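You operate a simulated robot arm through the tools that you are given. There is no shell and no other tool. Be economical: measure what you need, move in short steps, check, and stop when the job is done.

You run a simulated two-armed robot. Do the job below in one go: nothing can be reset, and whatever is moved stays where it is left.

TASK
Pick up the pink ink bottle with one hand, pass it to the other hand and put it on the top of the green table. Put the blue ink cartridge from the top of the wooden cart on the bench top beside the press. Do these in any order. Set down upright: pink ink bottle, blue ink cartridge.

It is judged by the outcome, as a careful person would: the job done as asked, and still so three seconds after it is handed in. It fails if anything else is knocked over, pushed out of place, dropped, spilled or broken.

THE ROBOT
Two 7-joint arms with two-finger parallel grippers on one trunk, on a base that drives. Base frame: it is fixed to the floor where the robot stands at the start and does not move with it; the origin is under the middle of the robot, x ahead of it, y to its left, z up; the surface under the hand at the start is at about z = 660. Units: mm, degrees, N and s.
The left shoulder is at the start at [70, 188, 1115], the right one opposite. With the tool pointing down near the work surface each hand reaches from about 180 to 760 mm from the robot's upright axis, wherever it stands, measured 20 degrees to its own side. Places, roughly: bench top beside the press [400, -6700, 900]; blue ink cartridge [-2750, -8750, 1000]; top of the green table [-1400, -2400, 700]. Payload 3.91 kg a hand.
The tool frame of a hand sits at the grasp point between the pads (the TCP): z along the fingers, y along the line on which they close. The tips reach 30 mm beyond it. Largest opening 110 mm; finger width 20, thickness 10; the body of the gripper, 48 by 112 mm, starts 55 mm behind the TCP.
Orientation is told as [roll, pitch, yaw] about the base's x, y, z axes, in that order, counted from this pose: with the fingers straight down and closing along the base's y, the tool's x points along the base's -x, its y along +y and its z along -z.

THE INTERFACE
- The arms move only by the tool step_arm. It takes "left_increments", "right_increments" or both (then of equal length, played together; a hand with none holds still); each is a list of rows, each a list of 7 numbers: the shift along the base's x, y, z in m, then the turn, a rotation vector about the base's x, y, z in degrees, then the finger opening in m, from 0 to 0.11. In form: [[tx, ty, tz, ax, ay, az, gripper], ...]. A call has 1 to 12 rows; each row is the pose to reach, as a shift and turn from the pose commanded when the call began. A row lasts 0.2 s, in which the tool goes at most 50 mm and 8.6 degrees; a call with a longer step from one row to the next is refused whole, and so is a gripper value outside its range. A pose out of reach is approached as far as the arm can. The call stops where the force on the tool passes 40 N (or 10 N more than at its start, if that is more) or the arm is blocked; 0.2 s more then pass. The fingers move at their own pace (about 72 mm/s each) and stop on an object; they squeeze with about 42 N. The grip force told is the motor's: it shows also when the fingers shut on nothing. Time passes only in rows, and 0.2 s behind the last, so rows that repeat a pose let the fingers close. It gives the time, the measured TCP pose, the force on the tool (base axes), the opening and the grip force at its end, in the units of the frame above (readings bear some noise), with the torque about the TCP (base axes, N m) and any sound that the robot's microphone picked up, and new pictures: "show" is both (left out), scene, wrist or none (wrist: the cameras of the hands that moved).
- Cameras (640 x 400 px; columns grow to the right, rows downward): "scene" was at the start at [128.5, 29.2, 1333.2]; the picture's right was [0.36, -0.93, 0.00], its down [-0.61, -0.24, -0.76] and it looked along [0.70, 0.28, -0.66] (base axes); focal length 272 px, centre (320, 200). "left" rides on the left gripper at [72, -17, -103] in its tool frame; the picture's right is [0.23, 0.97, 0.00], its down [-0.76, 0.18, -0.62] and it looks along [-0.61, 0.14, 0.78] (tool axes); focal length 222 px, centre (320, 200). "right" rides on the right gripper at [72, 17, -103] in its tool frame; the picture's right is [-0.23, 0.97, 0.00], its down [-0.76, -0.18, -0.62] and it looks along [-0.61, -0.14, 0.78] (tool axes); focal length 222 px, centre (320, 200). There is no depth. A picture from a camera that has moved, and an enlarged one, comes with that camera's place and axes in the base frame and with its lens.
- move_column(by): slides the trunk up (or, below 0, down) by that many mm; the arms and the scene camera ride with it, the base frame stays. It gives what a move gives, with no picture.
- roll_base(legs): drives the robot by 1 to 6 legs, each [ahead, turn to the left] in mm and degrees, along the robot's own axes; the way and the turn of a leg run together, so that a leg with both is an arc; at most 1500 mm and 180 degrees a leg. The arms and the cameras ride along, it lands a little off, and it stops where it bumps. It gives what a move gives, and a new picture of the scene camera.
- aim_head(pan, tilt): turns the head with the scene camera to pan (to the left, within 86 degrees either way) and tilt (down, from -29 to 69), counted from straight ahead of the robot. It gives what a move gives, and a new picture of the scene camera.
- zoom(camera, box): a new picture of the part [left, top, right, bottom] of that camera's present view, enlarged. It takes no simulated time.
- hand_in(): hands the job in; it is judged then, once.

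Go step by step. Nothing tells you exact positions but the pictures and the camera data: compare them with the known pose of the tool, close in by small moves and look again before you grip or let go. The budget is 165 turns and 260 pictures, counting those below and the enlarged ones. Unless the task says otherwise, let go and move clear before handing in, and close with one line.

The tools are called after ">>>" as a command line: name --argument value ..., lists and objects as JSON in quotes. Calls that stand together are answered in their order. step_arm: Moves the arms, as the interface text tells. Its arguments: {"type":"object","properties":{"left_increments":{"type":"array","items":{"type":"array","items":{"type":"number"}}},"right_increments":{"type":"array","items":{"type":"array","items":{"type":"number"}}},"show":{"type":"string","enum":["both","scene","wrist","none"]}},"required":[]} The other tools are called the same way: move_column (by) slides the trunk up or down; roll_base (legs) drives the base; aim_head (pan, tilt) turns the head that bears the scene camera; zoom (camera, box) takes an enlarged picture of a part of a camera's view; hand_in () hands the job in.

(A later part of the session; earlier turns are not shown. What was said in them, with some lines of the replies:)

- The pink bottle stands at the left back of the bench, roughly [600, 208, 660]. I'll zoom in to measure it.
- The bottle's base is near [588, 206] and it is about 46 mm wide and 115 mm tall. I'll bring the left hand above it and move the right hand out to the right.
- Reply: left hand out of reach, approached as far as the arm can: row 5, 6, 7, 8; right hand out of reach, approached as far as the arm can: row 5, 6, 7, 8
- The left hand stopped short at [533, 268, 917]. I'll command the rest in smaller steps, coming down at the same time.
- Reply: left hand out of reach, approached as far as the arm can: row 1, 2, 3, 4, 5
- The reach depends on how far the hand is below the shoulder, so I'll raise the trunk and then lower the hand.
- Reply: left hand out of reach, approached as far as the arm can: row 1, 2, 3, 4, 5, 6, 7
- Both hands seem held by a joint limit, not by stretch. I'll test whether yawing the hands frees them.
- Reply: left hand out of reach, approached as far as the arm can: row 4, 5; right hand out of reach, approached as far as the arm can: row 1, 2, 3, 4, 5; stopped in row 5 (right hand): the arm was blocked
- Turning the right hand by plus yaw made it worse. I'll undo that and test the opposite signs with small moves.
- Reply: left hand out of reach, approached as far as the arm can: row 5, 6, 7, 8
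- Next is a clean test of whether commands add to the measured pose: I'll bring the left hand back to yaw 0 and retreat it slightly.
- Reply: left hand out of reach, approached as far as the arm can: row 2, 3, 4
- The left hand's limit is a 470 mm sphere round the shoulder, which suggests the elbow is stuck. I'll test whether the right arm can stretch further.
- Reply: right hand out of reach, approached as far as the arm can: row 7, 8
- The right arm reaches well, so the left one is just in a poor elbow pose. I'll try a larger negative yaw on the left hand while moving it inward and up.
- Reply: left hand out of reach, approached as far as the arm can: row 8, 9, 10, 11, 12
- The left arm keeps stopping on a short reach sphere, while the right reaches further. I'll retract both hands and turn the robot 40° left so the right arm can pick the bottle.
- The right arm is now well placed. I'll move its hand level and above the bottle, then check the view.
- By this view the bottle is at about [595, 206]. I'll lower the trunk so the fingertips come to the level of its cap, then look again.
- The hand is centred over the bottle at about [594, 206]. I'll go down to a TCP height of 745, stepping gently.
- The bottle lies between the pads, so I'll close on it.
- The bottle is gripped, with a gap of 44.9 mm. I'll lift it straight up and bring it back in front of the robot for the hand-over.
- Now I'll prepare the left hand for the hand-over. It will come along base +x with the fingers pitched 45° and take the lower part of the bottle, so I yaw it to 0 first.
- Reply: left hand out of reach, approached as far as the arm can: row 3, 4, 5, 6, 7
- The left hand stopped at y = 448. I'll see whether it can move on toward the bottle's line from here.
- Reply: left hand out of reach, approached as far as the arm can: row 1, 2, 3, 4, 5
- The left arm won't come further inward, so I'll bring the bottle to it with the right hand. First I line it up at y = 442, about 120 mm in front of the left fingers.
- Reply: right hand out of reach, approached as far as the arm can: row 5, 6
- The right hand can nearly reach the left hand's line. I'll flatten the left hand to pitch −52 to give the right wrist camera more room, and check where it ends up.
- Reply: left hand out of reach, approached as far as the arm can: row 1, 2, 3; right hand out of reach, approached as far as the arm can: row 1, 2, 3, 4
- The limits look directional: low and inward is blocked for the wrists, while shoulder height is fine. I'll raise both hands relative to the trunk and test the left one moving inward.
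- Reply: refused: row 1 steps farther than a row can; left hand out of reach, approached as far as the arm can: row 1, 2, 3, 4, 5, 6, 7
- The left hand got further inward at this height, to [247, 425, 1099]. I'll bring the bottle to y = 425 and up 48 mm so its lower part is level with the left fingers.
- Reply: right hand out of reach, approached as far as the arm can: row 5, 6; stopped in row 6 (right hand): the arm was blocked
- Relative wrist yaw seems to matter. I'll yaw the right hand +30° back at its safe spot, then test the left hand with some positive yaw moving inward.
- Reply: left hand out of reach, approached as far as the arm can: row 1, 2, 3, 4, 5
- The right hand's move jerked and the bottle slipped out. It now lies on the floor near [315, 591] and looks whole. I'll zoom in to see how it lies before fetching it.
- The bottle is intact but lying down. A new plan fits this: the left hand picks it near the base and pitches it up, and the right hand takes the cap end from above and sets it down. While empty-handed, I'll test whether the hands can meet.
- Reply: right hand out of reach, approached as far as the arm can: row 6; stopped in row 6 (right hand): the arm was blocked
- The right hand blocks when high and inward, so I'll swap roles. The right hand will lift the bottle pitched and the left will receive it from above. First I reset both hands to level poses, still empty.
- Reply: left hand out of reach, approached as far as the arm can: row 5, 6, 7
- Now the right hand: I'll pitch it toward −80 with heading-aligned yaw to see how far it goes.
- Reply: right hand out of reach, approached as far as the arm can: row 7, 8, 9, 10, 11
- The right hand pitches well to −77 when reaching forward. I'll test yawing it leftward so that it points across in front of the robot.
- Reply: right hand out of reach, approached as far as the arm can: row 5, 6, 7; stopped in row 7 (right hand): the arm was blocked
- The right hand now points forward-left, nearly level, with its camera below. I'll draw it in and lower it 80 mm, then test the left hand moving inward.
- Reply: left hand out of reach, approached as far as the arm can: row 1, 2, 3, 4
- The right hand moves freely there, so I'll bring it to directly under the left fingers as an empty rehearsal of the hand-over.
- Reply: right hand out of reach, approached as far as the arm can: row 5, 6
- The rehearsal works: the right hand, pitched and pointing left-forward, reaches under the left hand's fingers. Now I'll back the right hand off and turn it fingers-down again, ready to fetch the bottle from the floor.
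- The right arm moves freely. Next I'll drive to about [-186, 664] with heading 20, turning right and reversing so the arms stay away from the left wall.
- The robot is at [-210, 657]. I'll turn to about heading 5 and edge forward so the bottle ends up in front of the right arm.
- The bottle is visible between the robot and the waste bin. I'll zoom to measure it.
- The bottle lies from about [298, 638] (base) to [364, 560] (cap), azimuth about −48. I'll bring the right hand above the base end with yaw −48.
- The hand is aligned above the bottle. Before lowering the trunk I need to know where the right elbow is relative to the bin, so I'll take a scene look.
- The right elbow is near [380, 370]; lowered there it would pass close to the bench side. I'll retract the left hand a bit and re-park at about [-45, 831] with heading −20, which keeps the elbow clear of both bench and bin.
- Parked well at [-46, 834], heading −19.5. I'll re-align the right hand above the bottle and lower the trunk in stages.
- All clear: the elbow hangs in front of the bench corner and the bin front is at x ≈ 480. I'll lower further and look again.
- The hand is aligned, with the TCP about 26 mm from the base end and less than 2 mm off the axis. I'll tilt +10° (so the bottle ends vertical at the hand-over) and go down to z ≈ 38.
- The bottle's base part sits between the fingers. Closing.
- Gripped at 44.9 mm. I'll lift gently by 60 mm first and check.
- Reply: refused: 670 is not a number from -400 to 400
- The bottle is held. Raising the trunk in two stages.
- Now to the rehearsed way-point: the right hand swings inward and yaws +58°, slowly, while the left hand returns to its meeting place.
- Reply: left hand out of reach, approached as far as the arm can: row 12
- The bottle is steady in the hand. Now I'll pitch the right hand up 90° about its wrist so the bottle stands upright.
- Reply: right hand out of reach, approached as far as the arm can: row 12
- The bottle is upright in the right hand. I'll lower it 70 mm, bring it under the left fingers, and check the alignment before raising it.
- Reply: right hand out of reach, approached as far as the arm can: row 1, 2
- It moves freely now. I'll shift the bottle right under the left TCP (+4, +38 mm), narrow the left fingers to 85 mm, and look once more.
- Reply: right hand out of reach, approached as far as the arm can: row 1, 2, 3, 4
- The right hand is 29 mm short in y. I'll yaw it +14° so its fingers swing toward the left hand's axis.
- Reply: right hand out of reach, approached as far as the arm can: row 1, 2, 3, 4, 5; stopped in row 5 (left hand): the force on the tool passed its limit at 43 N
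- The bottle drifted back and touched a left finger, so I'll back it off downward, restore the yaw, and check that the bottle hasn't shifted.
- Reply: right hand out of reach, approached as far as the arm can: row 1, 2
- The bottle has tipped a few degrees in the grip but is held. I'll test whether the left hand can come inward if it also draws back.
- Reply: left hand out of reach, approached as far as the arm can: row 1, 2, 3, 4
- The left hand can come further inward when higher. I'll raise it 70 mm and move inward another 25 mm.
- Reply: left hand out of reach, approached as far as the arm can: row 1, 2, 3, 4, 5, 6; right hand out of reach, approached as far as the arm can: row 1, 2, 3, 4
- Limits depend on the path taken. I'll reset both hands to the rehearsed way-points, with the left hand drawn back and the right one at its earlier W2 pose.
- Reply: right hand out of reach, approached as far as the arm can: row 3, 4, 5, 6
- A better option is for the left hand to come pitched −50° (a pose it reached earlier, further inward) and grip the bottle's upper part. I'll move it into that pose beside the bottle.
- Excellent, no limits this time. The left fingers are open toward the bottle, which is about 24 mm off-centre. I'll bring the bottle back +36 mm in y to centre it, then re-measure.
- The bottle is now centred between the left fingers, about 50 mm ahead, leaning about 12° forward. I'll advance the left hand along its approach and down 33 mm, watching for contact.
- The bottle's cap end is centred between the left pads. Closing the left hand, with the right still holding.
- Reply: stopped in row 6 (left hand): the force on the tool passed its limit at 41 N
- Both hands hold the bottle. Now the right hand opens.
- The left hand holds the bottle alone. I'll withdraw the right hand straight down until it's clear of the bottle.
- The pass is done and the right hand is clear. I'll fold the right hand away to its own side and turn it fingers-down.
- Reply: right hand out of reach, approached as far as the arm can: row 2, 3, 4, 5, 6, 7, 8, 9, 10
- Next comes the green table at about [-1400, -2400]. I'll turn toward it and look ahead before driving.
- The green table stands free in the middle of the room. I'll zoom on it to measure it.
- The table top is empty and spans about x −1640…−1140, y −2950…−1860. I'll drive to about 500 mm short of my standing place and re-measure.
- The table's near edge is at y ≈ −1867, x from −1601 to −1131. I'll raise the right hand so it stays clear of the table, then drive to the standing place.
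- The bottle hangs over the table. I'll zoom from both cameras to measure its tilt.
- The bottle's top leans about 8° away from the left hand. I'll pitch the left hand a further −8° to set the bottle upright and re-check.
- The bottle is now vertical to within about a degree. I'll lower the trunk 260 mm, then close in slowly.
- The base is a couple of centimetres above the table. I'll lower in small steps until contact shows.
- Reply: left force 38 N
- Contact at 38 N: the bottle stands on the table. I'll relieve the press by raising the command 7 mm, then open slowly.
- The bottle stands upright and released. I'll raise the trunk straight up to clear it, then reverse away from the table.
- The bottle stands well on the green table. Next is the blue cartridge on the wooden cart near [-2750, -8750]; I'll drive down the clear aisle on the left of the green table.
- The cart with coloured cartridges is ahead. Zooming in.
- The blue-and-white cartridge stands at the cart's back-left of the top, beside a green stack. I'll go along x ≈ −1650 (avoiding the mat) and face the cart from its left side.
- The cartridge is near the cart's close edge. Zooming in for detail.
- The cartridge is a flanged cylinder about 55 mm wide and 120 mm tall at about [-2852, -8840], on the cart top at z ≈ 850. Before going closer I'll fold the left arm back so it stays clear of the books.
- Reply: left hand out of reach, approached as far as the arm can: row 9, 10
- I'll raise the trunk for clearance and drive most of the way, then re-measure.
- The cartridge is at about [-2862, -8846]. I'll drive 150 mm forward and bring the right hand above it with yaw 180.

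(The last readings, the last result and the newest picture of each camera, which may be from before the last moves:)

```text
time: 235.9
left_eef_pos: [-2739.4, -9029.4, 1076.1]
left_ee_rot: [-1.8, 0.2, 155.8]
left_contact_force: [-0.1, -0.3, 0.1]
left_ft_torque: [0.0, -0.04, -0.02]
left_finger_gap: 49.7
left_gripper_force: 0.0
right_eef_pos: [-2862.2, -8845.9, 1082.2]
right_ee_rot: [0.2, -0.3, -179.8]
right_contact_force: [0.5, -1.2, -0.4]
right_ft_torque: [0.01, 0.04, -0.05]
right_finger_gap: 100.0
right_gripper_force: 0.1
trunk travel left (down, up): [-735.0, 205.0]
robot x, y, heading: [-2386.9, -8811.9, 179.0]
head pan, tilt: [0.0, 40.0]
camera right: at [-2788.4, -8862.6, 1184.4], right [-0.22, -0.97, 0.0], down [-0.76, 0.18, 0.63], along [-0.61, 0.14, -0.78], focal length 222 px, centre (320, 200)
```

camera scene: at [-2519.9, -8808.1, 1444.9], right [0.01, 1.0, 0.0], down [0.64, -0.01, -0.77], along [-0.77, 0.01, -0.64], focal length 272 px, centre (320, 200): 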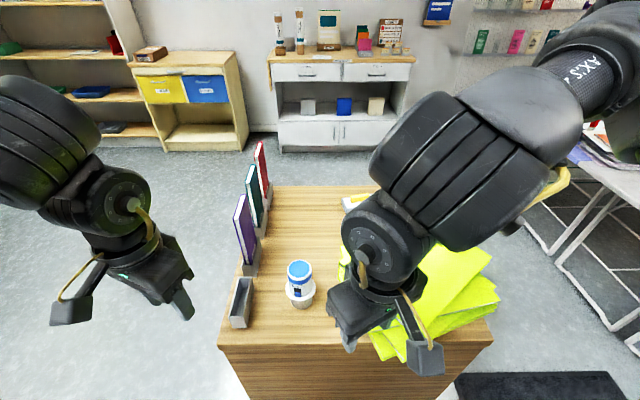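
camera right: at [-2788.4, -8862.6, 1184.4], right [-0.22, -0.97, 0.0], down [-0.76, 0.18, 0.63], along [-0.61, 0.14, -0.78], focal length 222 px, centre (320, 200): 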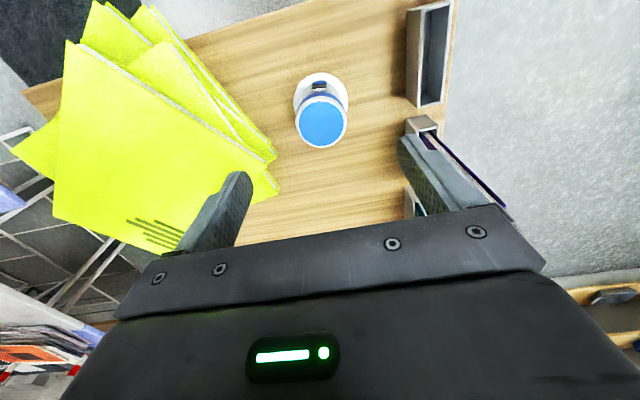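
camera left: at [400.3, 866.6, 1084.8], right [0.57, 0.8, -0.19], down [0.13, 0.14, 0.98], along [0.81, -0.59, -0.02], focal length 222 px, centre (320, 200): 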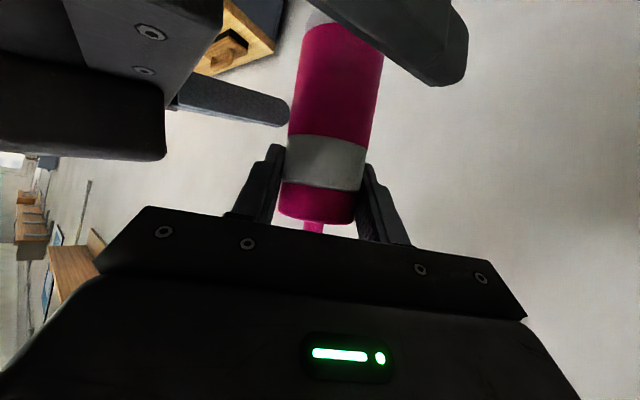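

The hand is centred over the cartridge, with free space to the books and the green stack. I'll descend to TCP z ≈ 940, above the flange.

>>> step_arm --right_increments '[[0, 0, -0.03, 0, 0, 0, 0.09], [0, 0, -0.06, 0, 0, 0, 0.09], [0, 0, -0.09, 0, 0, 0, 0.09], [0, 0, -0.11, 0, 0, 0, 0.09], [0, 0, -0.11, 0, 0, 0, 0.09]]'

```text
time: 237.1
left_eef_pos: [-2738.7, -9029.5, 1075.6]
left_ee_rot: [-1.9, 0.1, 155.7]
left_contact_force: [-0.1, 0.3, 0.2]
left_ft_torque: [0.04, -0.01, -0.03]
left_finger_gap: 50.0
left_gripper_force: 0.1
right_eef_pos: [-2861.2, -8844.8, 969.7]
right_ee_rot: [0.1, -0.4, -179.8]
right_contact_force: [-0.5, 0.3, 0.0]
right_ft_torque: [0.01, -0.04, 0.01]
right_finger_gap: 90.1
right_gripper_force: 0.0
trunk travel left (down, up): [-735.0, 205.0]
robot x, y, heading: [-2388.5, -8809.6, 179.2]
head pan, tilt: [0.0, 40.0]
camera scene: at [-2521.5, -8808.0, 1444.7], right [0.01, 1.0, 0.0], down [0.64, -0.01, -0.77], along [-0.77, 0.01, -0.64], focal length 272 px, centre (320, 200)
camera right: at [-2788.3, -8862.4, 1072.7], right [-0.22, -0.97, 0.0], down [-0.76, 0.18, 0.63], along [-0.61, 0.14, -0.78], focal length 222 px, centre (320, 200)
```

scene: 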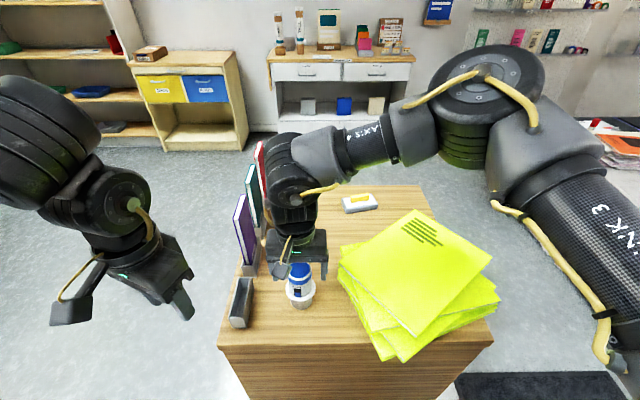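
right: 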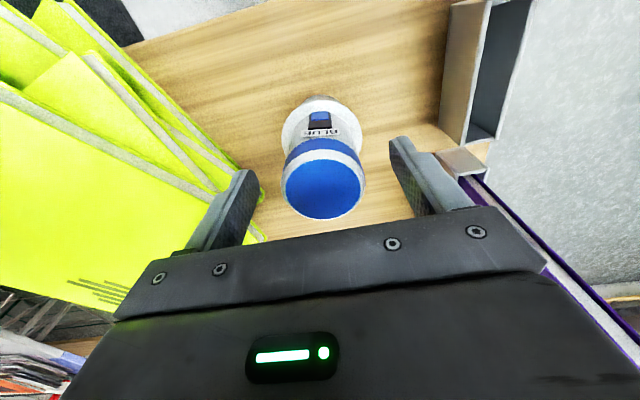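

Still centred and clear. Down another 32 mm.

>>> step_arm --right_increments '[[0.001, -0.001, -0.016, 0, 0, 0, 0.09], [0.001, -0.001, -0.032, 0, 0, 0, 0.09], [0.001, -0.001, -0.032, 0, 0, 0, 0.09]]' --show "wrist"

>>> zoom --camera "scene" --box '[250, 210, 350, 310]'

```text
time: 237.9
left_eef_pos: [-2738.7, -9028.9, 1075.0]
left_ee_rot: [-1.8, 0.1, 155.6]
left_contact_force: [-0.2, -0.3, 0.8]
left_ft_torque: [0.01, -0.01, 0.01]
left_finger_gap: 50.2
left_gripper_force: 0.1
right_eef_pos: [-2859.9, -8845.0, 939.2]
right_ee_rot: [0.1, -0.4, -179.7]
right_contact_force: [-1.2, 0.6, -0.5]
right_ft_torque: [0.02, -0.04, -0.02]
right_finger_gap: 89.8
right_gripper_force: 0.1
trunk travel left (down, up): [-735.0, 205.0]
robot x, y, heading: [-2386.5, -8807.9, 179.3]
head pan, tilt: [0.0, 40.0]
camera right: at [-2786.9, -8863.0, 1041.7], right [-0.22, -0.97, 0.0], down [-0.76, 0.18, 0.63], along [-0.61, 0.14, -0.78], focal length 222 px, centre (320, 200)
```

right: 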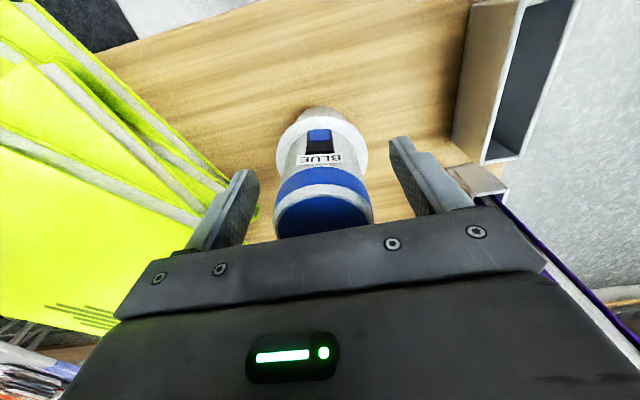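

```text
4.00 times, centred on (300, 260) of scene
camera zoom: at [-2521.7, -8808.1, 1444.7], right [0.01, 1.0, 0.0], down [0.64, -0.01, -0.77], along [-0.77, 0.01, -0.64], focal length 1088 px, centre (400, -40)
```

zoom: 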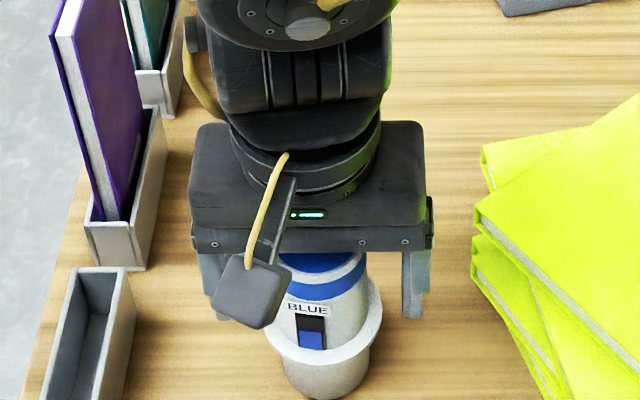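

Well placed. Closing on the cartridge.

>>> step_arm --right_increments '[[0, 0, 0, 0, 0, 0, 0.07], [0, 0, 0, 0, 0, 0, 0.055], [0, 0, 0, 0, 0, 0, 0.04], [0, 0, 0, 0, 0, 0, 0.03], [0, 0, 0, 0, 0, 0, 0.03]]' --show "none"

>>> step_arm --right_increments '[[0, 0, 0.01, 0, 0, 0, 0.03], [0, 0, 0.02, 0, 0, 0, 0.03], [0, 0, 0.035, 0, 0, 0, 0.03], [0, 0, 0.05, 0, 0, 0, 0.03]]' --show "wrist"

>>> zoom --camera "scene" --box '[240, 200, 360, 320]'

```text
time: 239.1
left_eef_pos: [-2738.5, -9029.4, 1075.7]
left_ee_rot: [-1.9, 0.2, 155.7]
left_contact_force: [0.1, 0.2, -0.6]
left_ft_torque: [0.01, -0.01, 0.0]
left_finger_gap: 50.3
left_gripper_force: 0.1
right_eef_pos: [-2860.6, -8847.0, 938.9]
right_ee_rot: [0.2, -0.3, -179.8]
right_contact_force: [0.6, -0.8, -0.9]
right_ft_torque: [0.03, -0.05, -0.02]
right_finger_gap: 51.2
right_gripper_force: 41.9
trunk travel left (down, up): [-735.0, 205.0]
robot x, y, heading: [-2384.8, -8808.1, 179.1]
head pan, tilt: [0.0, 40.0]
```

```text
time: 240.1
left_eef_pos: [-2738.9, -9029.0, 1076.0]
left_ee_rot: [-1.9, 0.2, 155.7]
left_contact_force: [0.5, -0.7, -0.4]
left_ft_torque: [0.01, 0.0, -0.03]
left_finger_gap: 50.0
left_gripper_force: 0.1
right_eef_pos: [-2859.3, -8846.5, 989.6]
right_ee_rot: [0.1, -0.2, -179.8]
right_contact_force: [-0.5, -0.2, -1.7]
right_ft_torque: [-0.02, -0.02, 0.0]
right_finger_gap: 51.4
right_gripper_force: 41.8
trunk travel left (down, up): [-735.0, 205.0]
robot x, y, heading: [-2384.8, -8813.1, 179.0]
head pan, tilt: [0.0, 40.0]
camera right: at [-2785.9, -8863.7, 1091.5], right [-0.22, -0.97, 0.0], down [-0.76, 0.18, 0.63], along [-0.61, 0.14, -0.78], focal length 222 px, centre (320, 200)
```

right: 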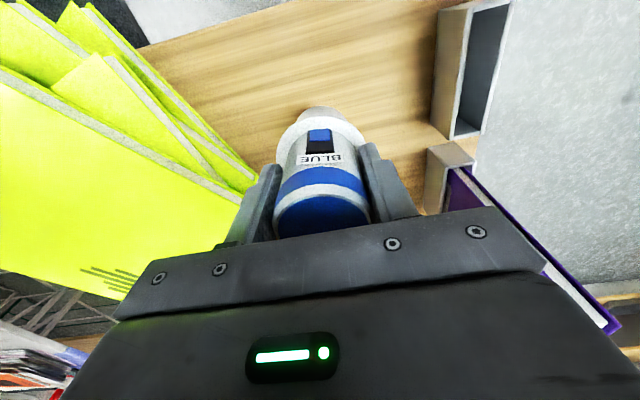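

```text
3.33 times, centred on (300, 260) of scene
camera zoom: at [-2521.6, -8808.1, 1444.7], right [0.01, 1.0, 0.0], down [0.64, -0.01, -0.77], along [-0.77, 0.01, -0.64], focal length 906 px, centre (387, 0)
```

zoom: 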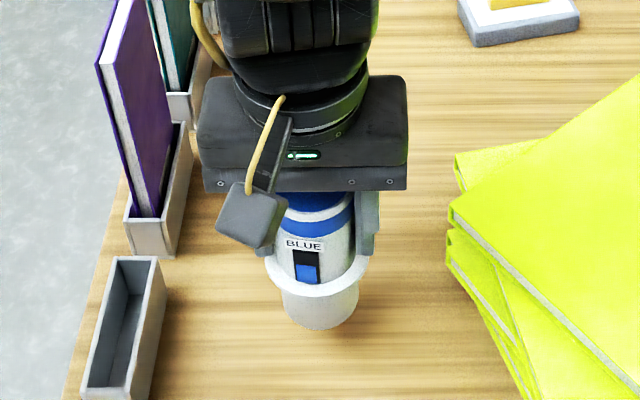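

The cartridge is one piece and lifted. I'll raise the trunk a bit, reverse from the cart, and turn toward the bench with the press.

>>> move_column --by 100

>>> roll_base --legs '[[-600, 0], [0, -134]]'

>>> aim_head --pan 0 --tilt 15

```text
time: 241.5
left_eef_pos: [-2739.6, -9029.4, 1175.3]
left_ee_rot: [-1.9, 0.2, 155.7]
left_contact_force: [-0.4, 0.6, 0.0]
left_ft_torque: [0.03, 0.0, 0.01]
left_finger_gap: 50.2
left_gripper_force: 0.0
right_eef_pos: [-2860.6, -8847.2, 1088.1]
right_ee_rot: [0.2, -0.4, -179.8]
right_contact_force: [-0.4, 0.1, -1.7]
right_ft_torque: [0.04, -0.01, 0.03]
right_finger_gap: 51.2
right_gripper_force: 42.3
trunk travel left (down, up): [-835.0, 105.0]
robot x, y, heading: [-2385.9, -8808.5, 179.6]
head pan, tilt: [0.0, 40.0]
```

```text
time: 250.4
left_eef_pos: [-1706.3, -8407.6, 1175.8]
left_ee_rot: [-1.9, 0.2, 20.8]
left_contact_force: [-0.5, 0.7, 0.7]
left_ft_torque: [-0.02, 0.01, -0.02]
left_finger_gap: 50.2
left_gripper_force: 0.1
right_eef_pos: [-1491.4, -8452.4, 1087.8]
right_ee_rot: [0.2, -0.1, 45.3]
right_contact_force: [0.0, 0.2, -2.2]
right_ft_torque: [0.01, -0.01, 0.02]
right_finger_gap: 51.2
right_gripper_force: 42.4
trunk travel left (down, up): [-835.0, 105.0]
robot x, y, heading: [-1802.6, -8813.1, 44.3]
head pan, tilt: [0.0, 40.0]
camera scene: at [-1702.4, -8721.5, 1544.6], right [0.7, -0.72, 0.0], down [-0.46, -0.45, -0.77], along [0.55, 0.54, -0.64], focal length 272 px, centre (320, 200)
```

scene: 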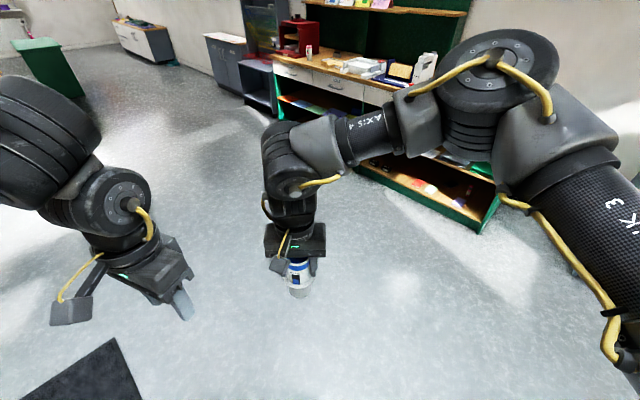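

```text
time: 251.3
left_eef_pos: [-1706.6, -8409.5, 1176.0]
left_ee_rot: [-1.9, 0.2, 20.8]
left_contact_force: [0.5, 0.4, -0.3]
left_ft_torque: [0.05, 0.01, 0.01]
left_finger_gap: 50.0
left_gripper_force: 0.1
right_eef_pos: [-1491.5, -8452.6, 1087.9]
right_ee_rot: [0.1, -0.3, 45.2]
right_contact_force: [-0.5, 0.3, -1.3]
right_ft_torque: [-0.01, 0.05, 0.01]
right_finger_gap: 51.3
right_gripper_force: 41.8
trunk travel left (down, up): [-835.0, 105.0]
robot x, y, heading: [-1800.0, -8812.7, 44.5]
head pan, tilt: [0.0, 15.0]
camera scene: at [-1696.2, -8715.9, 1584.1], right [0.7, -0.72, 0.0], down [-0.19, -0.18, -0.97], along [0.69, 0.67, -0.26], focal length 272 px, centre (320, 200)
```

scene: 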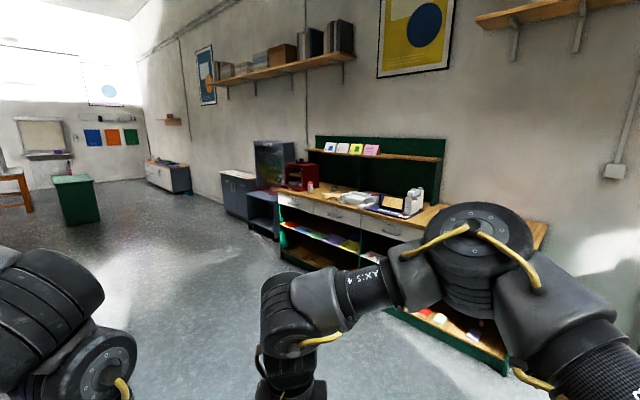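

The bench with the red press is ahead. Zooming in to see its free space.

>>> zoom --camera "scene" --box '[260, 130, 460, 250]'

```text
3.20 times, centred on (360, 190) of scene
camera zoom: at [-1696.2, -8715.9, 1584.1], right [0.7, -0.72, 0.0], down [-0.19, -0.18, -0.97], along [0.69, 0.67, -0.26], focal length 870 px, centre (192, 232)
```

zoom: 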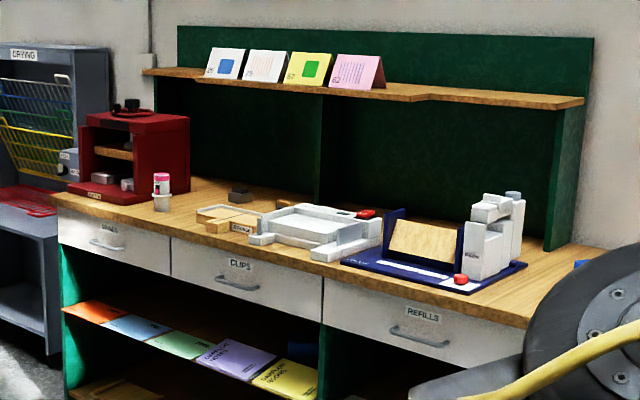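

The red press stands at about x 210–600, y −6560…−6350, with free bench top beside it near [370–400, −6700]; a similar pink cartridge stands at [248, −6689]. I'll drive to a stand-off point and face the bench at heading 25.

>>> roll_base --legs '[[0, 11], [1080, 0], [1080, 0], [0, -30.5]]'

>>> aim_head --pan 0 --tilt 30

```text
time: 264.2
left_eef_pos: [-347.9, -6674.3, 1176.1]
left_ee_rot: [-2.0, 0.3, 2.0]
left_contact_force: [0.7, 0.1, 0.1]
left_ft_torque: [0.0, -0.01, 0.0]
left_finger_gap: 50.2
left_gripper_force: 0.0
right_eef_pos: [-158.2, -6783.7, 1088.2]
right_ee_rot: [0.1, -0.3, 26.8]
right_contact_force: [-0.4, -0.6, -1.4]
right_ft_torque: [0.01, 0.0, 0.03]
right_finger_gap: 51.4
right_gripper_force: 41.9
trunk travel left (down, up): [-835.0, 105.0]
robot x, y, heading: [-567.3, -7030.3, 25.7]
head pan, tilt: [0.0, 15.0]
camera scene: at [-436.5, -6968.9, 1584.2], right [0.43, -0.9, 0.0], down [-0.23, -0.11, -0.97], along [0.87, 0.42, -0.26], focal length 272 px, centre (320, 200)
```

scene: 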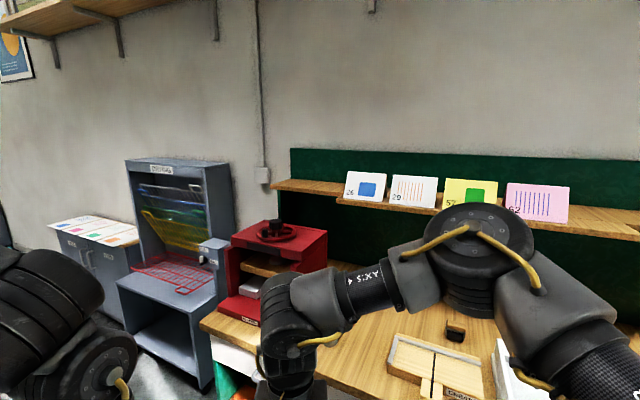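

```text
time: 265.0
left_eef_pos: [-348.6, -6675.5, 1176.3]
left_ee_rot: [-1.8, 0.2, 2.1]
left_contact_force: [0.1, 0.7, -0.2]
left_ft_torque: [-0.04, 0.0, 0.01]
left_finger_gap: 50.2
left_gripper_force: 0.1
right_eef_pos: [-158.4, -6786.1, 1088.2]
right_ee_rot: [0.2, -0.3, 26.6]
right_contact_force: [0.7, -0.1, -2.0]
right_ft_torque: [0.01, 0.05, 0.0]
right_finger_gap: 50.9
right_gripper_force: 42.3
trunk travel left (down, up): [-835.0, 105.0]
robot x, y, heading: [-568.0, -7030.1, 25.4]
head pan, tilt: [0.0, 30.0]
camera scene: at [-438.5, -6971.5, 1560.0], right [0.43, -0.9, 0.0], down [-0.45, -0.22, -0.87], along [0.78, 0.38, -0.5], focal length 272 px, centre (320, 200)
```

scene: 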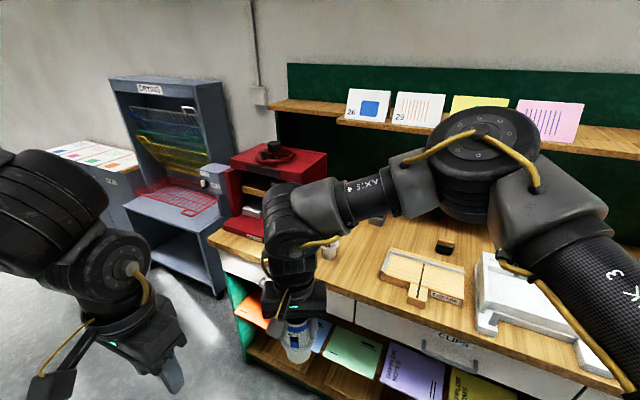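

I'll set the cartridge down near [360, −6755], between the pink cartridge (about [274, −6664]) and the wooden tray. First I move the right hand to its own side and up, then drive 370 mm forward.

>>> step_arm --right_increments '[[0.012, -0.026, 0, 0, 0, 0, 0.03], [0.025, -0.052, 0, 0, 0, 0, 0.03], [0.037, -0.078, 0, 0, 0, 0, 0.03], [0.05, -0.105, 0, 0, 0, 0, 0.03], [0.062, -0.131, 0, 0, 0, 0, 0.03]]' --show "none"

>>> move_column --by 60

>>> roll_base --legs '[[370, 0]]'

>>> zoom --camera "right" --box '[0, 0, 640, 400]'

```text
time: 266.2
left_eef_pos: [-349.4, -6677.4, 1177.0]
left_ee_rot: [-1.8, 0.1, 2.1]
left_contact_force: [-0.9, 0.3, 0.5]
left_ft_torque: [-0.01, -0.01, -0.01]
left_finger_gap: 50.1
left_gripper_force: 0.1
right_eef_pos: [-98.6, -6918.8, 1087.5]
right_ee_rot: [0.2, -0.4, 26.8]
right_contact_force: [0.2, -0.5, -2.5]
right_ft_torque: [0.03, 0.04, 0.01]
right_finger_gap: 50.8
right_gripper_force: 41.5
trunk travel left (down, up): [-835.0, 105.0]
robot x, y, heading: [-567.7, -7027.7, 25.5]
head pan, tilt: [0.0, 30.0]
```

```text
time: 267.2
left_eef_pos: [-346.4, -6674.0, 1234.9]
left_ee_rot: [-1.9, 0.1, 2.1]
left_contact_force: [-0.3, 0.2, 0.6]
left_ft_torque: [0.01, 0.04, 0.01]
left_finger_gap: 50.2
left_gripper_force: 0.1
right_eef_pos: [-96.3, -6916.4, 1146.7]
right_ee_rot: [0.0, -0.4, 26.7]
right_contact_force: [0.5, 0.4, -1.1]
right_ft_torque: [0.01, 0.01, 0.01]
right_finger_gap: 51.2
right_gripper_force: 42.3
trunk travel left (down, up): [-895.0, 45.0]
robot x, y, heading: [-565.7, -7030.7, 25.5]
head pan, tilt: [0.0, 30.0]
```

```text
time: 269.5
left_eef_pos: [-18.2, -6515.6, 1237.1]
left_ee_rot: [-1.7, 0.1, 2.2]
left_contact_force: [0.1, 0.3, 0.3]
left_ft_torque: [0.0, -0.02, -0.01]
left_finger_gap: 49.9
left_gripper_force: 0.1
right_eef_pos: [234.0, -6756.6, 1148.6]
right_ee_rot: [0.1, -0.4, 26.8]
right_contact_force: [-0.8, 0.0, -1.4]
right_ft_torque: [-0.02, -0.02, -0.01]
right_finger_gap: 51.2
right_gripper_force: 41.9
trunk travel left (down, up): [-895.0, 45.0]
robot x, y, heading: [-232.3, -6869.9, 25.9]
head pan, tilt: [0.0, 30.0]
camera scene: at [-108.8, -6811.9, 1620.3], right [0.43, -0.9, 0.0], down [-0.45, -0.22, -0.87], along [0.78, 0.38, -0.5], focal length 272 px, centre (320, 200)
```

scene: 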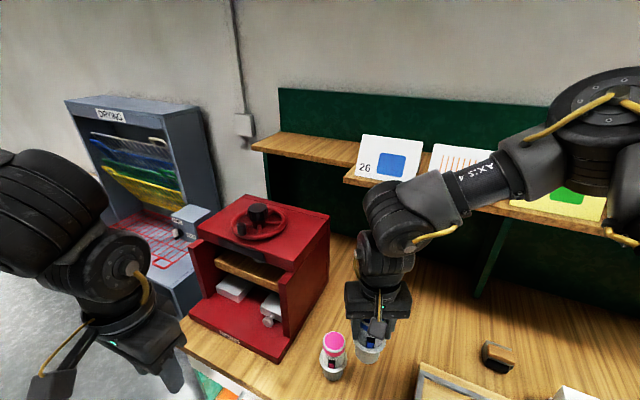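

```text
1.00 times, centred on (320, 200) of right (not enlarged: the box is as wide or as high as the picture)
camera zoom: at [161.2, -6775.3, 1251.4], right [-0.24, 0.97, 0.0], down [0.76, 0.18, 0.63], along [0.61, 0.15, -0.78], focal length 222 px, centre (320, 200)
```

zoom: 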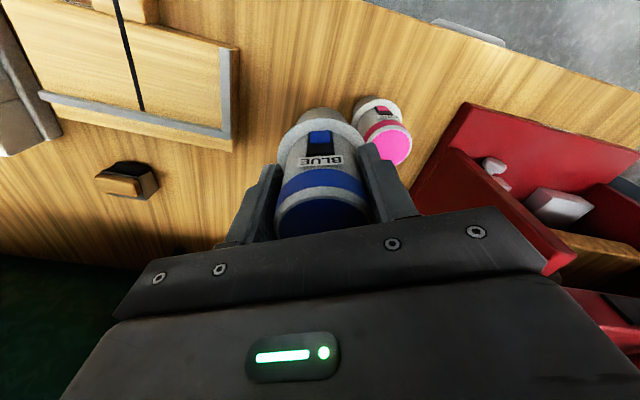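

Clear view: bench top at z ≈ 900, press side at y ≈ −6555, pink cartridge at [246, −6676], tray edge at y ≈ −6878. I'll bring the cartridge over [350, −6735] and lower the trunk.

>>> step_arm --right_increments '[[0.025, 0.005, 0, 0, 0, 0, 0.03], [0.05, 0.01, 0, 0, 0, 0, 0.03], [0.075, 0.014, 0, 0, 0, 0, 0.03], [0.1, 0.019, 0, 0, 0, 0, 0.03], [0.116, 0.022, 0, 0, 0, 0, 0.03], [0.116, 0.022, 0, 0, 0, 0, 0.03]]' --show "none"

>>> move_column --by -130

>>> aim_head --pan -8 --tilt 38

>>> zoom --camera "right" --box '[0, 0, 640, 400]'

```text
time: 270.9
left_eef_pos: [-15.1, -6515.5, 1235.1]
left_ee_rot: [-1.8, 0.2, 2.3]
left_contact_force: [-0.1, -0.6, 0.1]
left_ft_torque: [0.0, -0.01, 0.02]
left_finger_gap: 50.0
left_gripper_force: 0.1
right_eef_pos: [286.9, -6724.3, 1149.9]
right_ee_rot: [0.1, -0.4, 26.5]
right_contact_force: [0.3, -0.4, -2.0]
right_ft_torque: [0.02, 0.02, -0.01]
right_finger_gap: 51.0
right_gripper_force: 42.1
right hand out of reach, approached as far as the arm can: row 2, 3, 4, 5, 6
trunk travel left (down, up): [-895.0, 45.0]
robot x, y, heading: [-232.3, -6867.7, 25.5]
head pan, tilt: [0.0, 30.0]
```

```text
time: 272.7
left_eef_pos: [-16.7, -6517.3, 1107.5]
left_ee_rot: [-1.7, 0.1, 2.2]
left_contact_force: [-0.2, -0.2, -0.8]
left_ft_torque: [-0.01, -0.01, 0.0]
left_finger_gap: 50.2
left_gripper_force: 0.1
right_eef_pos: [289.6, -6722.8, 1024.5]
right_ee_rot: [0.4, -1.0, 26.3]
right_contact_force: [-1.1, -4.9, 19.7]
right_ft_torque: [0.66, 0.56, 0.22]
right_finger_gap: 51.2
right_gripper_force: 41.9
trunk travel left (down, up): [-766.0, 174.0]
robot x, y, heading: [-233.5, -6869.3, 25.7]
head pan, tilt: [0.0, 30.0]
stopped: the force on the tool passed its limit at 46 N (the readings are from after the stop); the commanded pose is now the measured one
```

```text
time: 273.4
left_eef_pos: [-17.5, -6516.8, 1106.8]
left_ee_rot: [-1.8, 0.0, 2.2]
left_contact_force: [0.5, -0.3, -0.6]
left_ft_torque: [0.01, -0.01, 0.04]
left_finger_gap: 50.0
left_gripper_force: 0.0
right_eef_pos: [286.8, -6723.4, 1025.7]
right_ee_rot: [0.4, -1.0, 26.4]
right_contact_force: [-0.2, -4.7, 21.1]
right_ft_torque: [0.66, 0.64, 0.12]
right_finger_gap: 51.1
right_gripper_force: 41.6
trunk travel left (down, up): [-766.0, 174.0]
robot x, y, heading: [-231.8, -6870.2, 25.8]
head pan, tilt: [-8.0, 38.0]
camera scene: at [-108.6, -6825.9, 1478.8], right [0.31, -0.95, 0.0], down [-0.58, -0.19, -0.79], along [0.75, 0.24, -0.61], focal length 272 px, centre (320, 200)
```

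scene: 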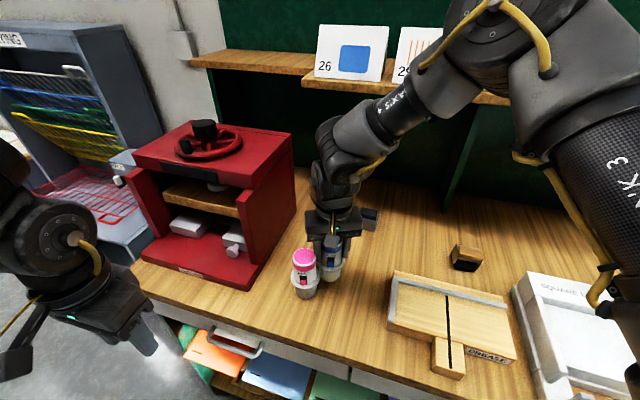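

```text
1.00 times, centred on (320, 200) of right (not enlarged: the box is as wide or as high as the picture)
camera zoom: at [214.3, -6742.8, 1127.7], right [-0.23, 0.97, 0.01], down [0.75, 0.17, 0.64], along [0.62, 0.15, -0.77], focal length 222 px, centre (320, 200)
```

zoom: 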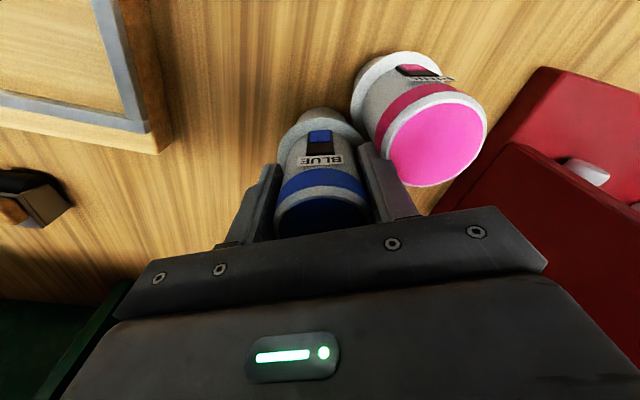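

My mistake: the arm had stopped short of the target, and lowering brought the hand into contact near the pink cartridge. It still appears upright. I'll check closely and lift straight back up.

>>> zoom --camera "scene" --box '[260, 200, 400, 310]'

>>> move_column --by 12

>>> zoom --camera "scene" --box '[260, 200, 400, 310]'

```text
3.64 times, centred on (330, 255) of scene
camera zoom: at [-108.6, -6825.9, 1478.8], right [0.31, -0.95, 0.0], down [-0.58, -0.19, -0.79], along [0.75, 0.24, -0.61], focal length 989 px, centre (284, 0)
```

zoom: 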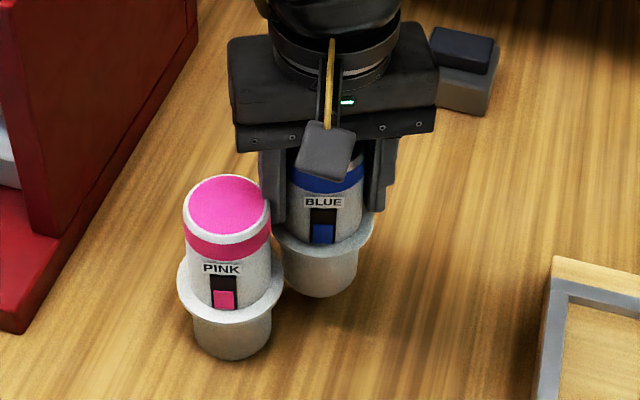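

```text
time: 273.9
left_eef_pos: [-17.7, -6515.9, 1118.5]
left_ee_rot: [-1.8, 0.0, 2.2]
left_contact_force: [-0.2, -0.1, -1.0]
left_ft_torque: [-0.02, 0.01, 0.01]
left_finger_gap: 50.2
left_gripper_force: 0.1
right_eef_pos: [287.8, -6723.0, 1035.8]
right_ee_rot: [0.2, -0.8, 26.3]
right_contact_force: [-0.3, -0.2, -2.0]
right_ft_torque: [0.0, -0.04, -0.01]
right_finger_gap: 51.2
right_gripper_force: 42.4
trunk travel left (down, up): [-778.0, 162.0]
robot x, y, heading: [-230.1, -6871.0, 25.7]
head pan, tilt: [-8.0, 38.0]
```

```text
3.64 times, centred on (330, 255) of scene
camera zoom: at [-106.8, -6824.6, 1490.4], right [0.31, -0.95, 0.0], down [-0.59, -0.19, -0.79], along [0.75, 0.24, -0.62], focal length 989 px, centre (284, 0)
```

zoom: 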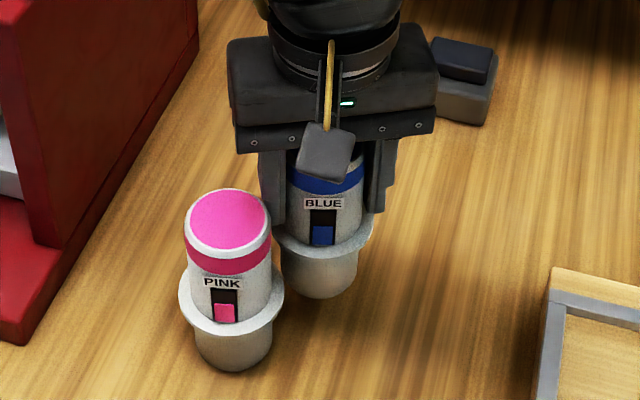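

The pink cartridge is upright and hasn't moved noticeably. I'll rise 40 mm, yaw the hand −20° to free the wrist, and move away from it to the target spot, checking the position this time.

>>> move_column --by 40

>>> step_arm --right_increments '[[0.0, 0, 0, 0, 0, -5, 0.03], [0.0, 0, 0, 0, 0, -10, 0.03], [0.005, -0.003, 0, 0, 0, -15, 0.03], [0.015, -0.006, 0, 0, 0, -20, 0.03], [0.028, -0.008, 0, 0, 0, -24, 0.03], [0.042, -0.01, 0, 0, 0, -24, 0.03], [0.055, -0.011, 0, 0, 0, -24, 0.03], [0.068, -0.012, 0, 0, 0, -24, 0.03]]' --show "none"

```text
time: 274.8
left_eef_pos: [-16.1, -6514.6, 1158.2]
left_ee_rot: [-2.0, 0.3, 2.2]
left_contact_force: [0.1, -1.0, 0.3]
left_ft_torque: [0.0, -0.01, -0.01]
left_finger_gap: 50.1
left_gripper_force: 0.0
right_eef_pos: [289.3, -6722.4, 1076.2]
right_ee_rot: [0.3, -0.7, 26.5]
right_contact_force: [-0.5, 0.6, -1.3]
right_ft_torque: [-0.01, -0.03, 0.01]
right_finger_gap: 51.0
right_gripper_force: 41.8
trunk travel left (down, up): [-818.0, 122.0]
robot x, y, heading: [-233.7, -6864.3, 25.5]
head pan, tilt: [-8.0, 38.0]
```

```text
time: 276.6
left_eef_pos: [-15.0, -6515.6, 1158.8]
left_ee_rot: [-1.7, 0.2, 2.2]
left_contact_force: [0.5, 0.2, 0.5]
left_ft_torque: [0.0, -0.02, 0.0]
left_finger_gap: 50.1
left_gripper_force: 0.1
right_eef_pos: [359.0, -6735.1, 1075.5]
right_ee_rot: [0.1, -0.8, 2.3]
right_contact_force: [0.6, -0.2, -2.2]
right_ft_torque: [0.02, 0.02, 0.01]
right_finger_gap: 51.0
right_gripper_force: 41.9
trunk travel left (down, up): [-818.0, 122.0]
robot x, y, heading: [-234.1, -6872.1, 25.7]
head pan, tilt: [-8.0, 38.0]
```

Now it is exactly at [359, −6735]. Lowering the trunk 70 mm, then a look.

>>> move_column --by -70

>>> zoom --camera "scene" --box '[260, 180, 420, 300]'

>>> zoom --camera "right" --box '[0, 0, 640, 400]'

```text
time: 277.7
left_eef_pos: [-16.1, -6515.2, 1088.9]
left_ee_rot: [-1.7, 0.2, 2.2]
left_contact_force: [0.1, 0.2, 0.4]
left_ft_torque: [0.02, -0.03, 0.03]
left_finger_gap: 50.3
left_gripper_force: 0.1
right_eef_pos: [357.7, -6734.5, 1005.9]
right_ee_rot: [0.3, -0.8, 2.4]
right_contact_force: [-0.6, 0.2, -2.1]
right_ft_torque: [0.0, 0.0, -0.03]
right_finger_gap: 51.1
right_gripper_force: 42.0
trunk travel left (down, up): [-748.0, 192.0]
robot x, y, heading: [-234.0, -6872.7, 25.9]
head pan, tilt: [-8.0, 38.0]
```

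```text
3.33 times, centred on (340, 240) of scene
camera zoom: at [-105.7, -6824.0, 1460.4], right [0.3, -0.95, 0.0], down [-0.59, -0.19, -0.79], along [0.75, 0.24, -0.62], focal length 906 px, centre (253, 67)
```

zoom: 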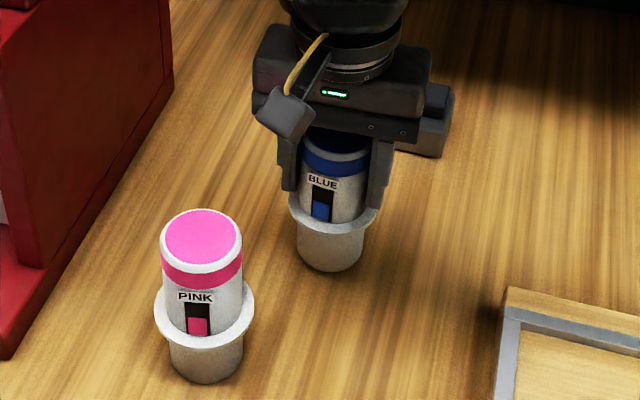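

```text
1.00 times, centred on (320, 200) of right (not enlarged: the box is as wide or as high as the picture)
camera zoom: at [283.5, -6722.2, 1108.1], right [0.19, 0.98, 0.01], down [0.76, -0.15, 0.63], along [0.62, -0.11, -0.77], focal length 222 px, centre (320, 200)
```

zoom: 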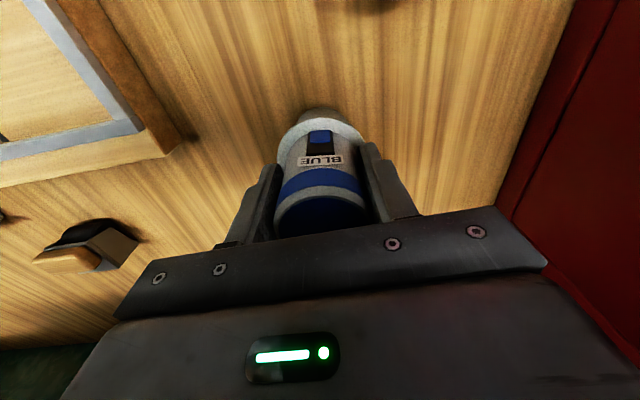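

The spot is free. I'll step down slowly until contact.

>>> step_arm --right_increments '[[0, 0, -0.005, 0, 0, 0, 0.03], [0, 0, -0.01, 0, 0, 0, 0.03], [0, 0, -0.014, 0, 0, 0, 0.03]]' --show "none"

```text
time: 278.5
left_eef_pos: [-17.3, -6515.1, 1089.3]
left_ee_rot: [-1.8, 0.1, 2.3]
left_contact_force: [0.4, 0.1, 0.9]
left_ft_torque: [0.01, 0.02, -0.04]
left_finger_gap: 50.0
left_gripper_force: 0.2
right_eef_pos: [359.2, -6736.0, 999.1]
right_ee_rot: [0.6, -1.3, 2.2]
right_contact_force: [-7.2, -5.1, 23.9]
right_ft_torque: [-0.87, 0.96, -0.11]
right_finger_gap: 51.2
right_gripper_force: 42.1
trunk travel left (down, up): [-748.0, 192.0]
robot x, y, heading: [-233.3, -6873.2, 25.7]
head pan, tilt: [-8.0, 38.0]
stopped in row 3 (right hand): the force on the tool passed its limit at 41 N (the readings are from after the stop); the commanded pose is now the measured one
```

Contact at z ≈ 999. I'll relieve the press and check that it stands straight before opening.

>>> step_arm --right_increments '[[0, 0, 0.002, 0, 0, 0, 0.03], [0, 0, 0.002, 0, 0, 0, 0.03]]' --show "none"

>>> zoom --camera "scene" --box '[310, 200, 380, 270]'

```text
time: 279.1
left_eef_pos: [-19.2, -6515.3, 1088.6]
left_ee_rot: [-1.8, 0.0, 2.1]
left_contact_force: [-0.4, 0.5, -0.6]
left_ft_torque: [0.01, 0.01, 0.01]
left_finger_gap: 50.1
left_gripper_force: 0.1
right_eef_pos: [358.3, -6735.3, 998.8]
right_ee_rot: [0.6, -1.3, 2.4]
right_contact_force: [-5.5, -3.6, 14.7]
right_ft_torque: [-0.53, 0.75, -0.05]
right_finger_gap: 51.2
right_gripper_force: 42.1
trunk travel left (down, up): [-748.0, 192.0]
robot x, y, heading: [-236.4, -6870.7, 25.9]
head pan, tilt: [-8.0, 38.0]
```

```text
5.71 times, centred on (345, 235) of scene
camera zoom: at [-109.1, -6825.0, 1460.6], right [0.3, -0.95, 0.0], down [-0.58, -0.19, -0.79], along [0.75, 0.24, -0.61], focal length 1554 px, centre (177, 0)
```

zoom: 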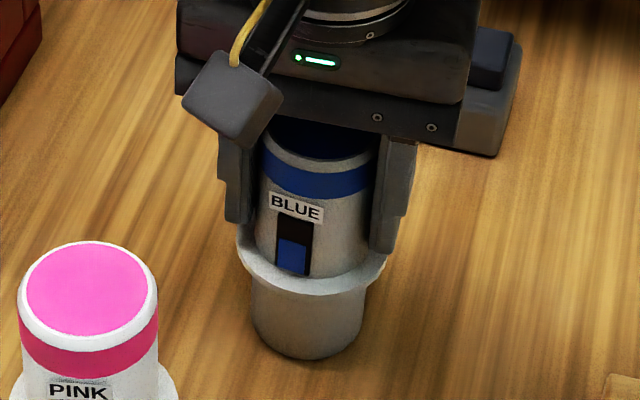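

It rests on its rim with about 1° of tilt from the hand's deflection. I'll level the hand and ease up.

>>> step_arm --right_increments '[[0, 0, 0.001, -0.4, 1.0, 0, 0.03], [0, 0, 0.001, -0.8, 1.8, 0, 0.03], [0, 0, 0.001, -0.8, 1.8, 0, 0.03]]' --show "none"

```text
time: 279.9
left_eef_pos: [-16.5, -6514.6, 1089.0]
left_ee_rot: [-1.7, 0.1, 2.2]
left_contact_force: [0.5, -0.3, -0.3]
left_ft_torque: [-0.04, -0.02, -0.01]
left_finger_gap: 50.1
left_gripper_force: 0.1
right_eef_pos: [361.9, -6734.6, 999.7]
right_ee_rot: [-0.1, 0.4, 2.2]
right_contact_force: [5.1, 1.9, 10.7]
right_ft_torque: [0.3, -0.83, 0.06]
right_finger_gap: 51.0
right_gripper_force: 42.6
trunk travel left (down, up): [-748.0, 192.0]
robot x, y, heading: [-234.0, -6869.1, 25.9]
head pan, tilt: [-8.0, 38.0]
```

>>> step_arm --right_increments '[[-0.001, 0, 0.0005, 0.3, -0.8, 0, 0.03], [-0.001, 0, 0.0005, 0.3, -0.8, 0, 0.03]]' --show "none"

>>> step_arm --right_increments '[[0, 0, 0, 0, 0, 0, 0.052], [0, 0, 0, 0, 0, 0, 0.056], [0, 0, 0, 0, 0, 0, 0.065], [0, 0, 0, 0, 0, 0, 0.08], [0, 0, 0, 0, 0, 0, 0.08]]' --show "wrist"

>>> zoom --camera "scene" --box '[260, 180, 420, 300]'

```text
time: 280.5
left_eef_pos: [-16.7, -6514.9, 1088.7]
left_ee_rot: [-1.8, 0.1, 2.2]
left_contact_force: [0.2, 0.2, 0.1]
left_ft_torque: [-0.03, 0.0, 0.01]
left_finger_gap: 50.2
left_gripper_force: 0.1
right_eef_pos: [360.1, -6734.9, 999.2]
right_ee_rot: [0.0, -0.2, 2.2]
right_contact_force: [2.3, 2.2, 6.5]
right_ft_torque: [0.14, -0.47, 0.04]
right_finger_gap: 51.3
right_gripper_force: 42.6
trunk travel left (down, up): [-748.0, 192.0]
robot x, y, heading: [-234.0, -6874.1, 25.9]
head pan, tilt: [-8.0, 38.0]
```

```text
time: 281.7
left_eef_pos: [-16.0, -6515.2, 1088.8]
left_ee_rot: [-1.7, 0.2, 2.2]
left_contact_force: [-0.2, -0.2, 0.1]
left_ft_torque: [0.02, -0.01, 0.0]
left_finger_gap: 49.8
left_gripper_force: 0.1
right_eef_pos: [359.2, -6733.8, 999.5]
right_ee_rot: [0.0, -0.3, 2.2]
right_contact_force: [-0.3, -0.7, -0.9]
right_ft_torque: [-0.01, -0.01, -0.01]
right_finger_gap: 80.0
right_gripper_force: 0.1
trunk travel left (down, up): [-748.0, 192.0]
robot x, y, heading: [-236.2, -6873.1, 25.7]
head pan, tilt: [-8.0, 38.0]
camera right: at [286.2, -6721.1, 1102.3], right [0.19, 0.98, 0.0], down [0.77, -0.15, 0.63], along [0.61, -0.12, -0.78], focal length 222 px, centre (320, 200)
```

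right: 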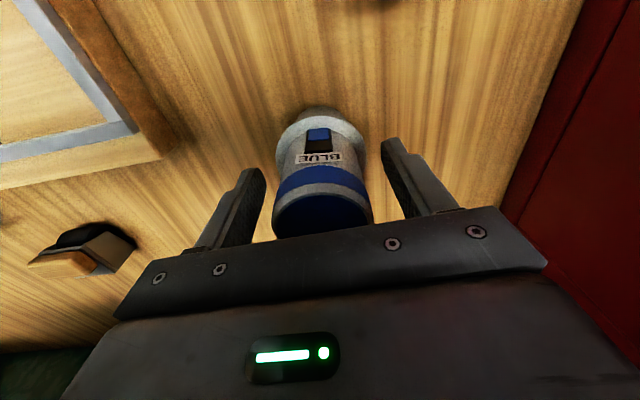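

```text
3.33 times, centred on (340, 240) of scene
camera zoom: at [-106.0, -6824.0, 1460.4], right [0.3, -0.95, 0.0], down [-0.59, -0.19, -0.79], along [0.75, 0.24, -0.62], focal length 906 px, centre (253, 67)
```

zoom: 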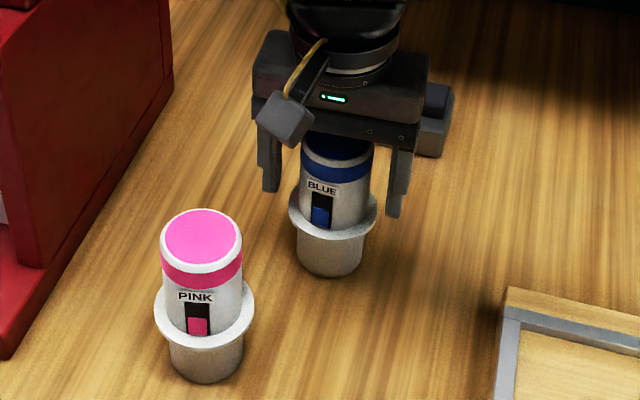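

The blue cartridge stands upright on the bench beside the press. I'll raise the trunk straight up to clear it, reverse, and check both cartridges.

>>> move_column --by 170

>>> roll_base --legs '[[-400, 0]]'

>>> zoom --camera "scene" --box '[220, 60, 420, 220]'

```text
time: 283.6
left_eef_pos: [-15.9, -6515.6, 1259.0]
left_ee_rot: [-1.8, 0.2, 2.2]
left_contact_force: [-0.4, -0.2, 0.5]
left_ft_torque: [-0.01, -0.02, -0.03]
left_finger_gap: 50.1
left_gripper_force: 0.0
right_eef_pos: [359.6, -6734.7, 1170.2]
right_ee_rot: [0.0, -0.1, 2.2]
right_contact_force: [0.1, 0.6, 0.1]
right_ft_torque: [0.0, -0.01, 0.0]
right_finger_gap: 80.1
right_gripper_force: 0.1
trunk travel left (down, up): [-918.0, 22.0]
robot x, y, heading: [-234.4, -6871.5, 25.8]
head pan, tilt: [-8.0, 38.0]
```

```text
time: 286.1
left_eef_pos: [-369.7, -6684.5, 1258.0]
left_ee_rot: [-1.9, 0.3, 2.6]
left_contact_force: [0.1, 0.7, 0.1]
left_ft_torque: [0.01, 0.02, 0.03]
left_finger_gap: 49.9
left_gripper_force: 0.0
right_eef_pos: [5.8, -6902.9, 1166.5]
right_ee_rot: [0.0, -0.2, 2.6]
right_contact_force: [0.6, 0.2, -0.4]
right_ft_torque: [-0.01, 0.02, 0.04]
right_finger_gap: 80.0
right_gripper_force: 0.1
trunk travel left (down, up): [-918.0, 22.0]
robot x, y, heading: [-586.9, -7040.6, 26.3]
head pan, tilt: [-8.0, 38.0]
camera scene: at [-457.5, -6994.0, 1630.1], right [0.31, -0.95, 0.0], down [-0.59, -0.19, -0.79], along [0.75, 0.24, -0.62], focal length 272 px, centre (320, 200)
```

scene: 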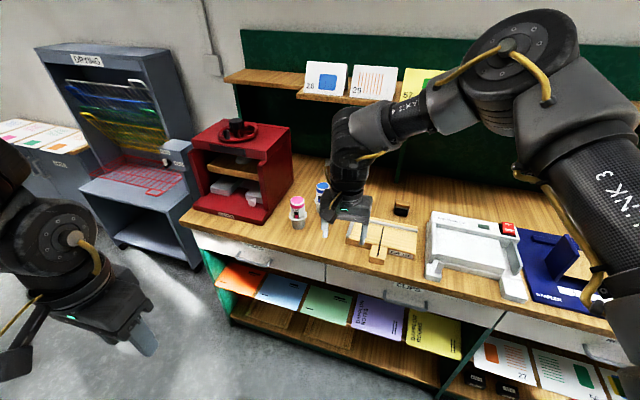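

```text
2.50 times, centred on (320, 140) of scene
camera zoom: at [-457.5, -6994.0, 1630.1], right [0.31, -0.95, 0.0], down [-0.59, -0.19, -0.79], along [0.75, 0.24, -0.62], focal length 680 px, centre (320, 350)
```

zoom: 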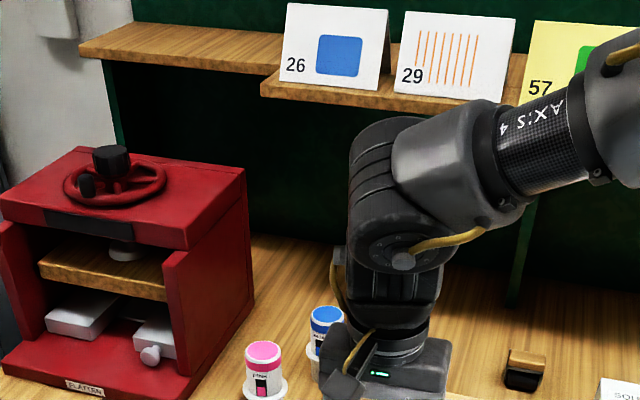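

Both items now stand upright where they belong and both hands are clear and empty, so I'm handing in.

>>> hand_in

```text
The job is handed in.
```

Both items are in place and handed in: the pink ink bottle was passed from the right hand to the left and stands upright on the green table, and the blue ink cartridge stands upright on the bench beside the press. Two things went wrong on the way: the pink bottle slipped from the right hand onto the floor once and was picked up looking undamaged, and the blue cartridge briefly pressed against the pink cartridge on the bench, which stayed upright and as far as I could measure didn't move.
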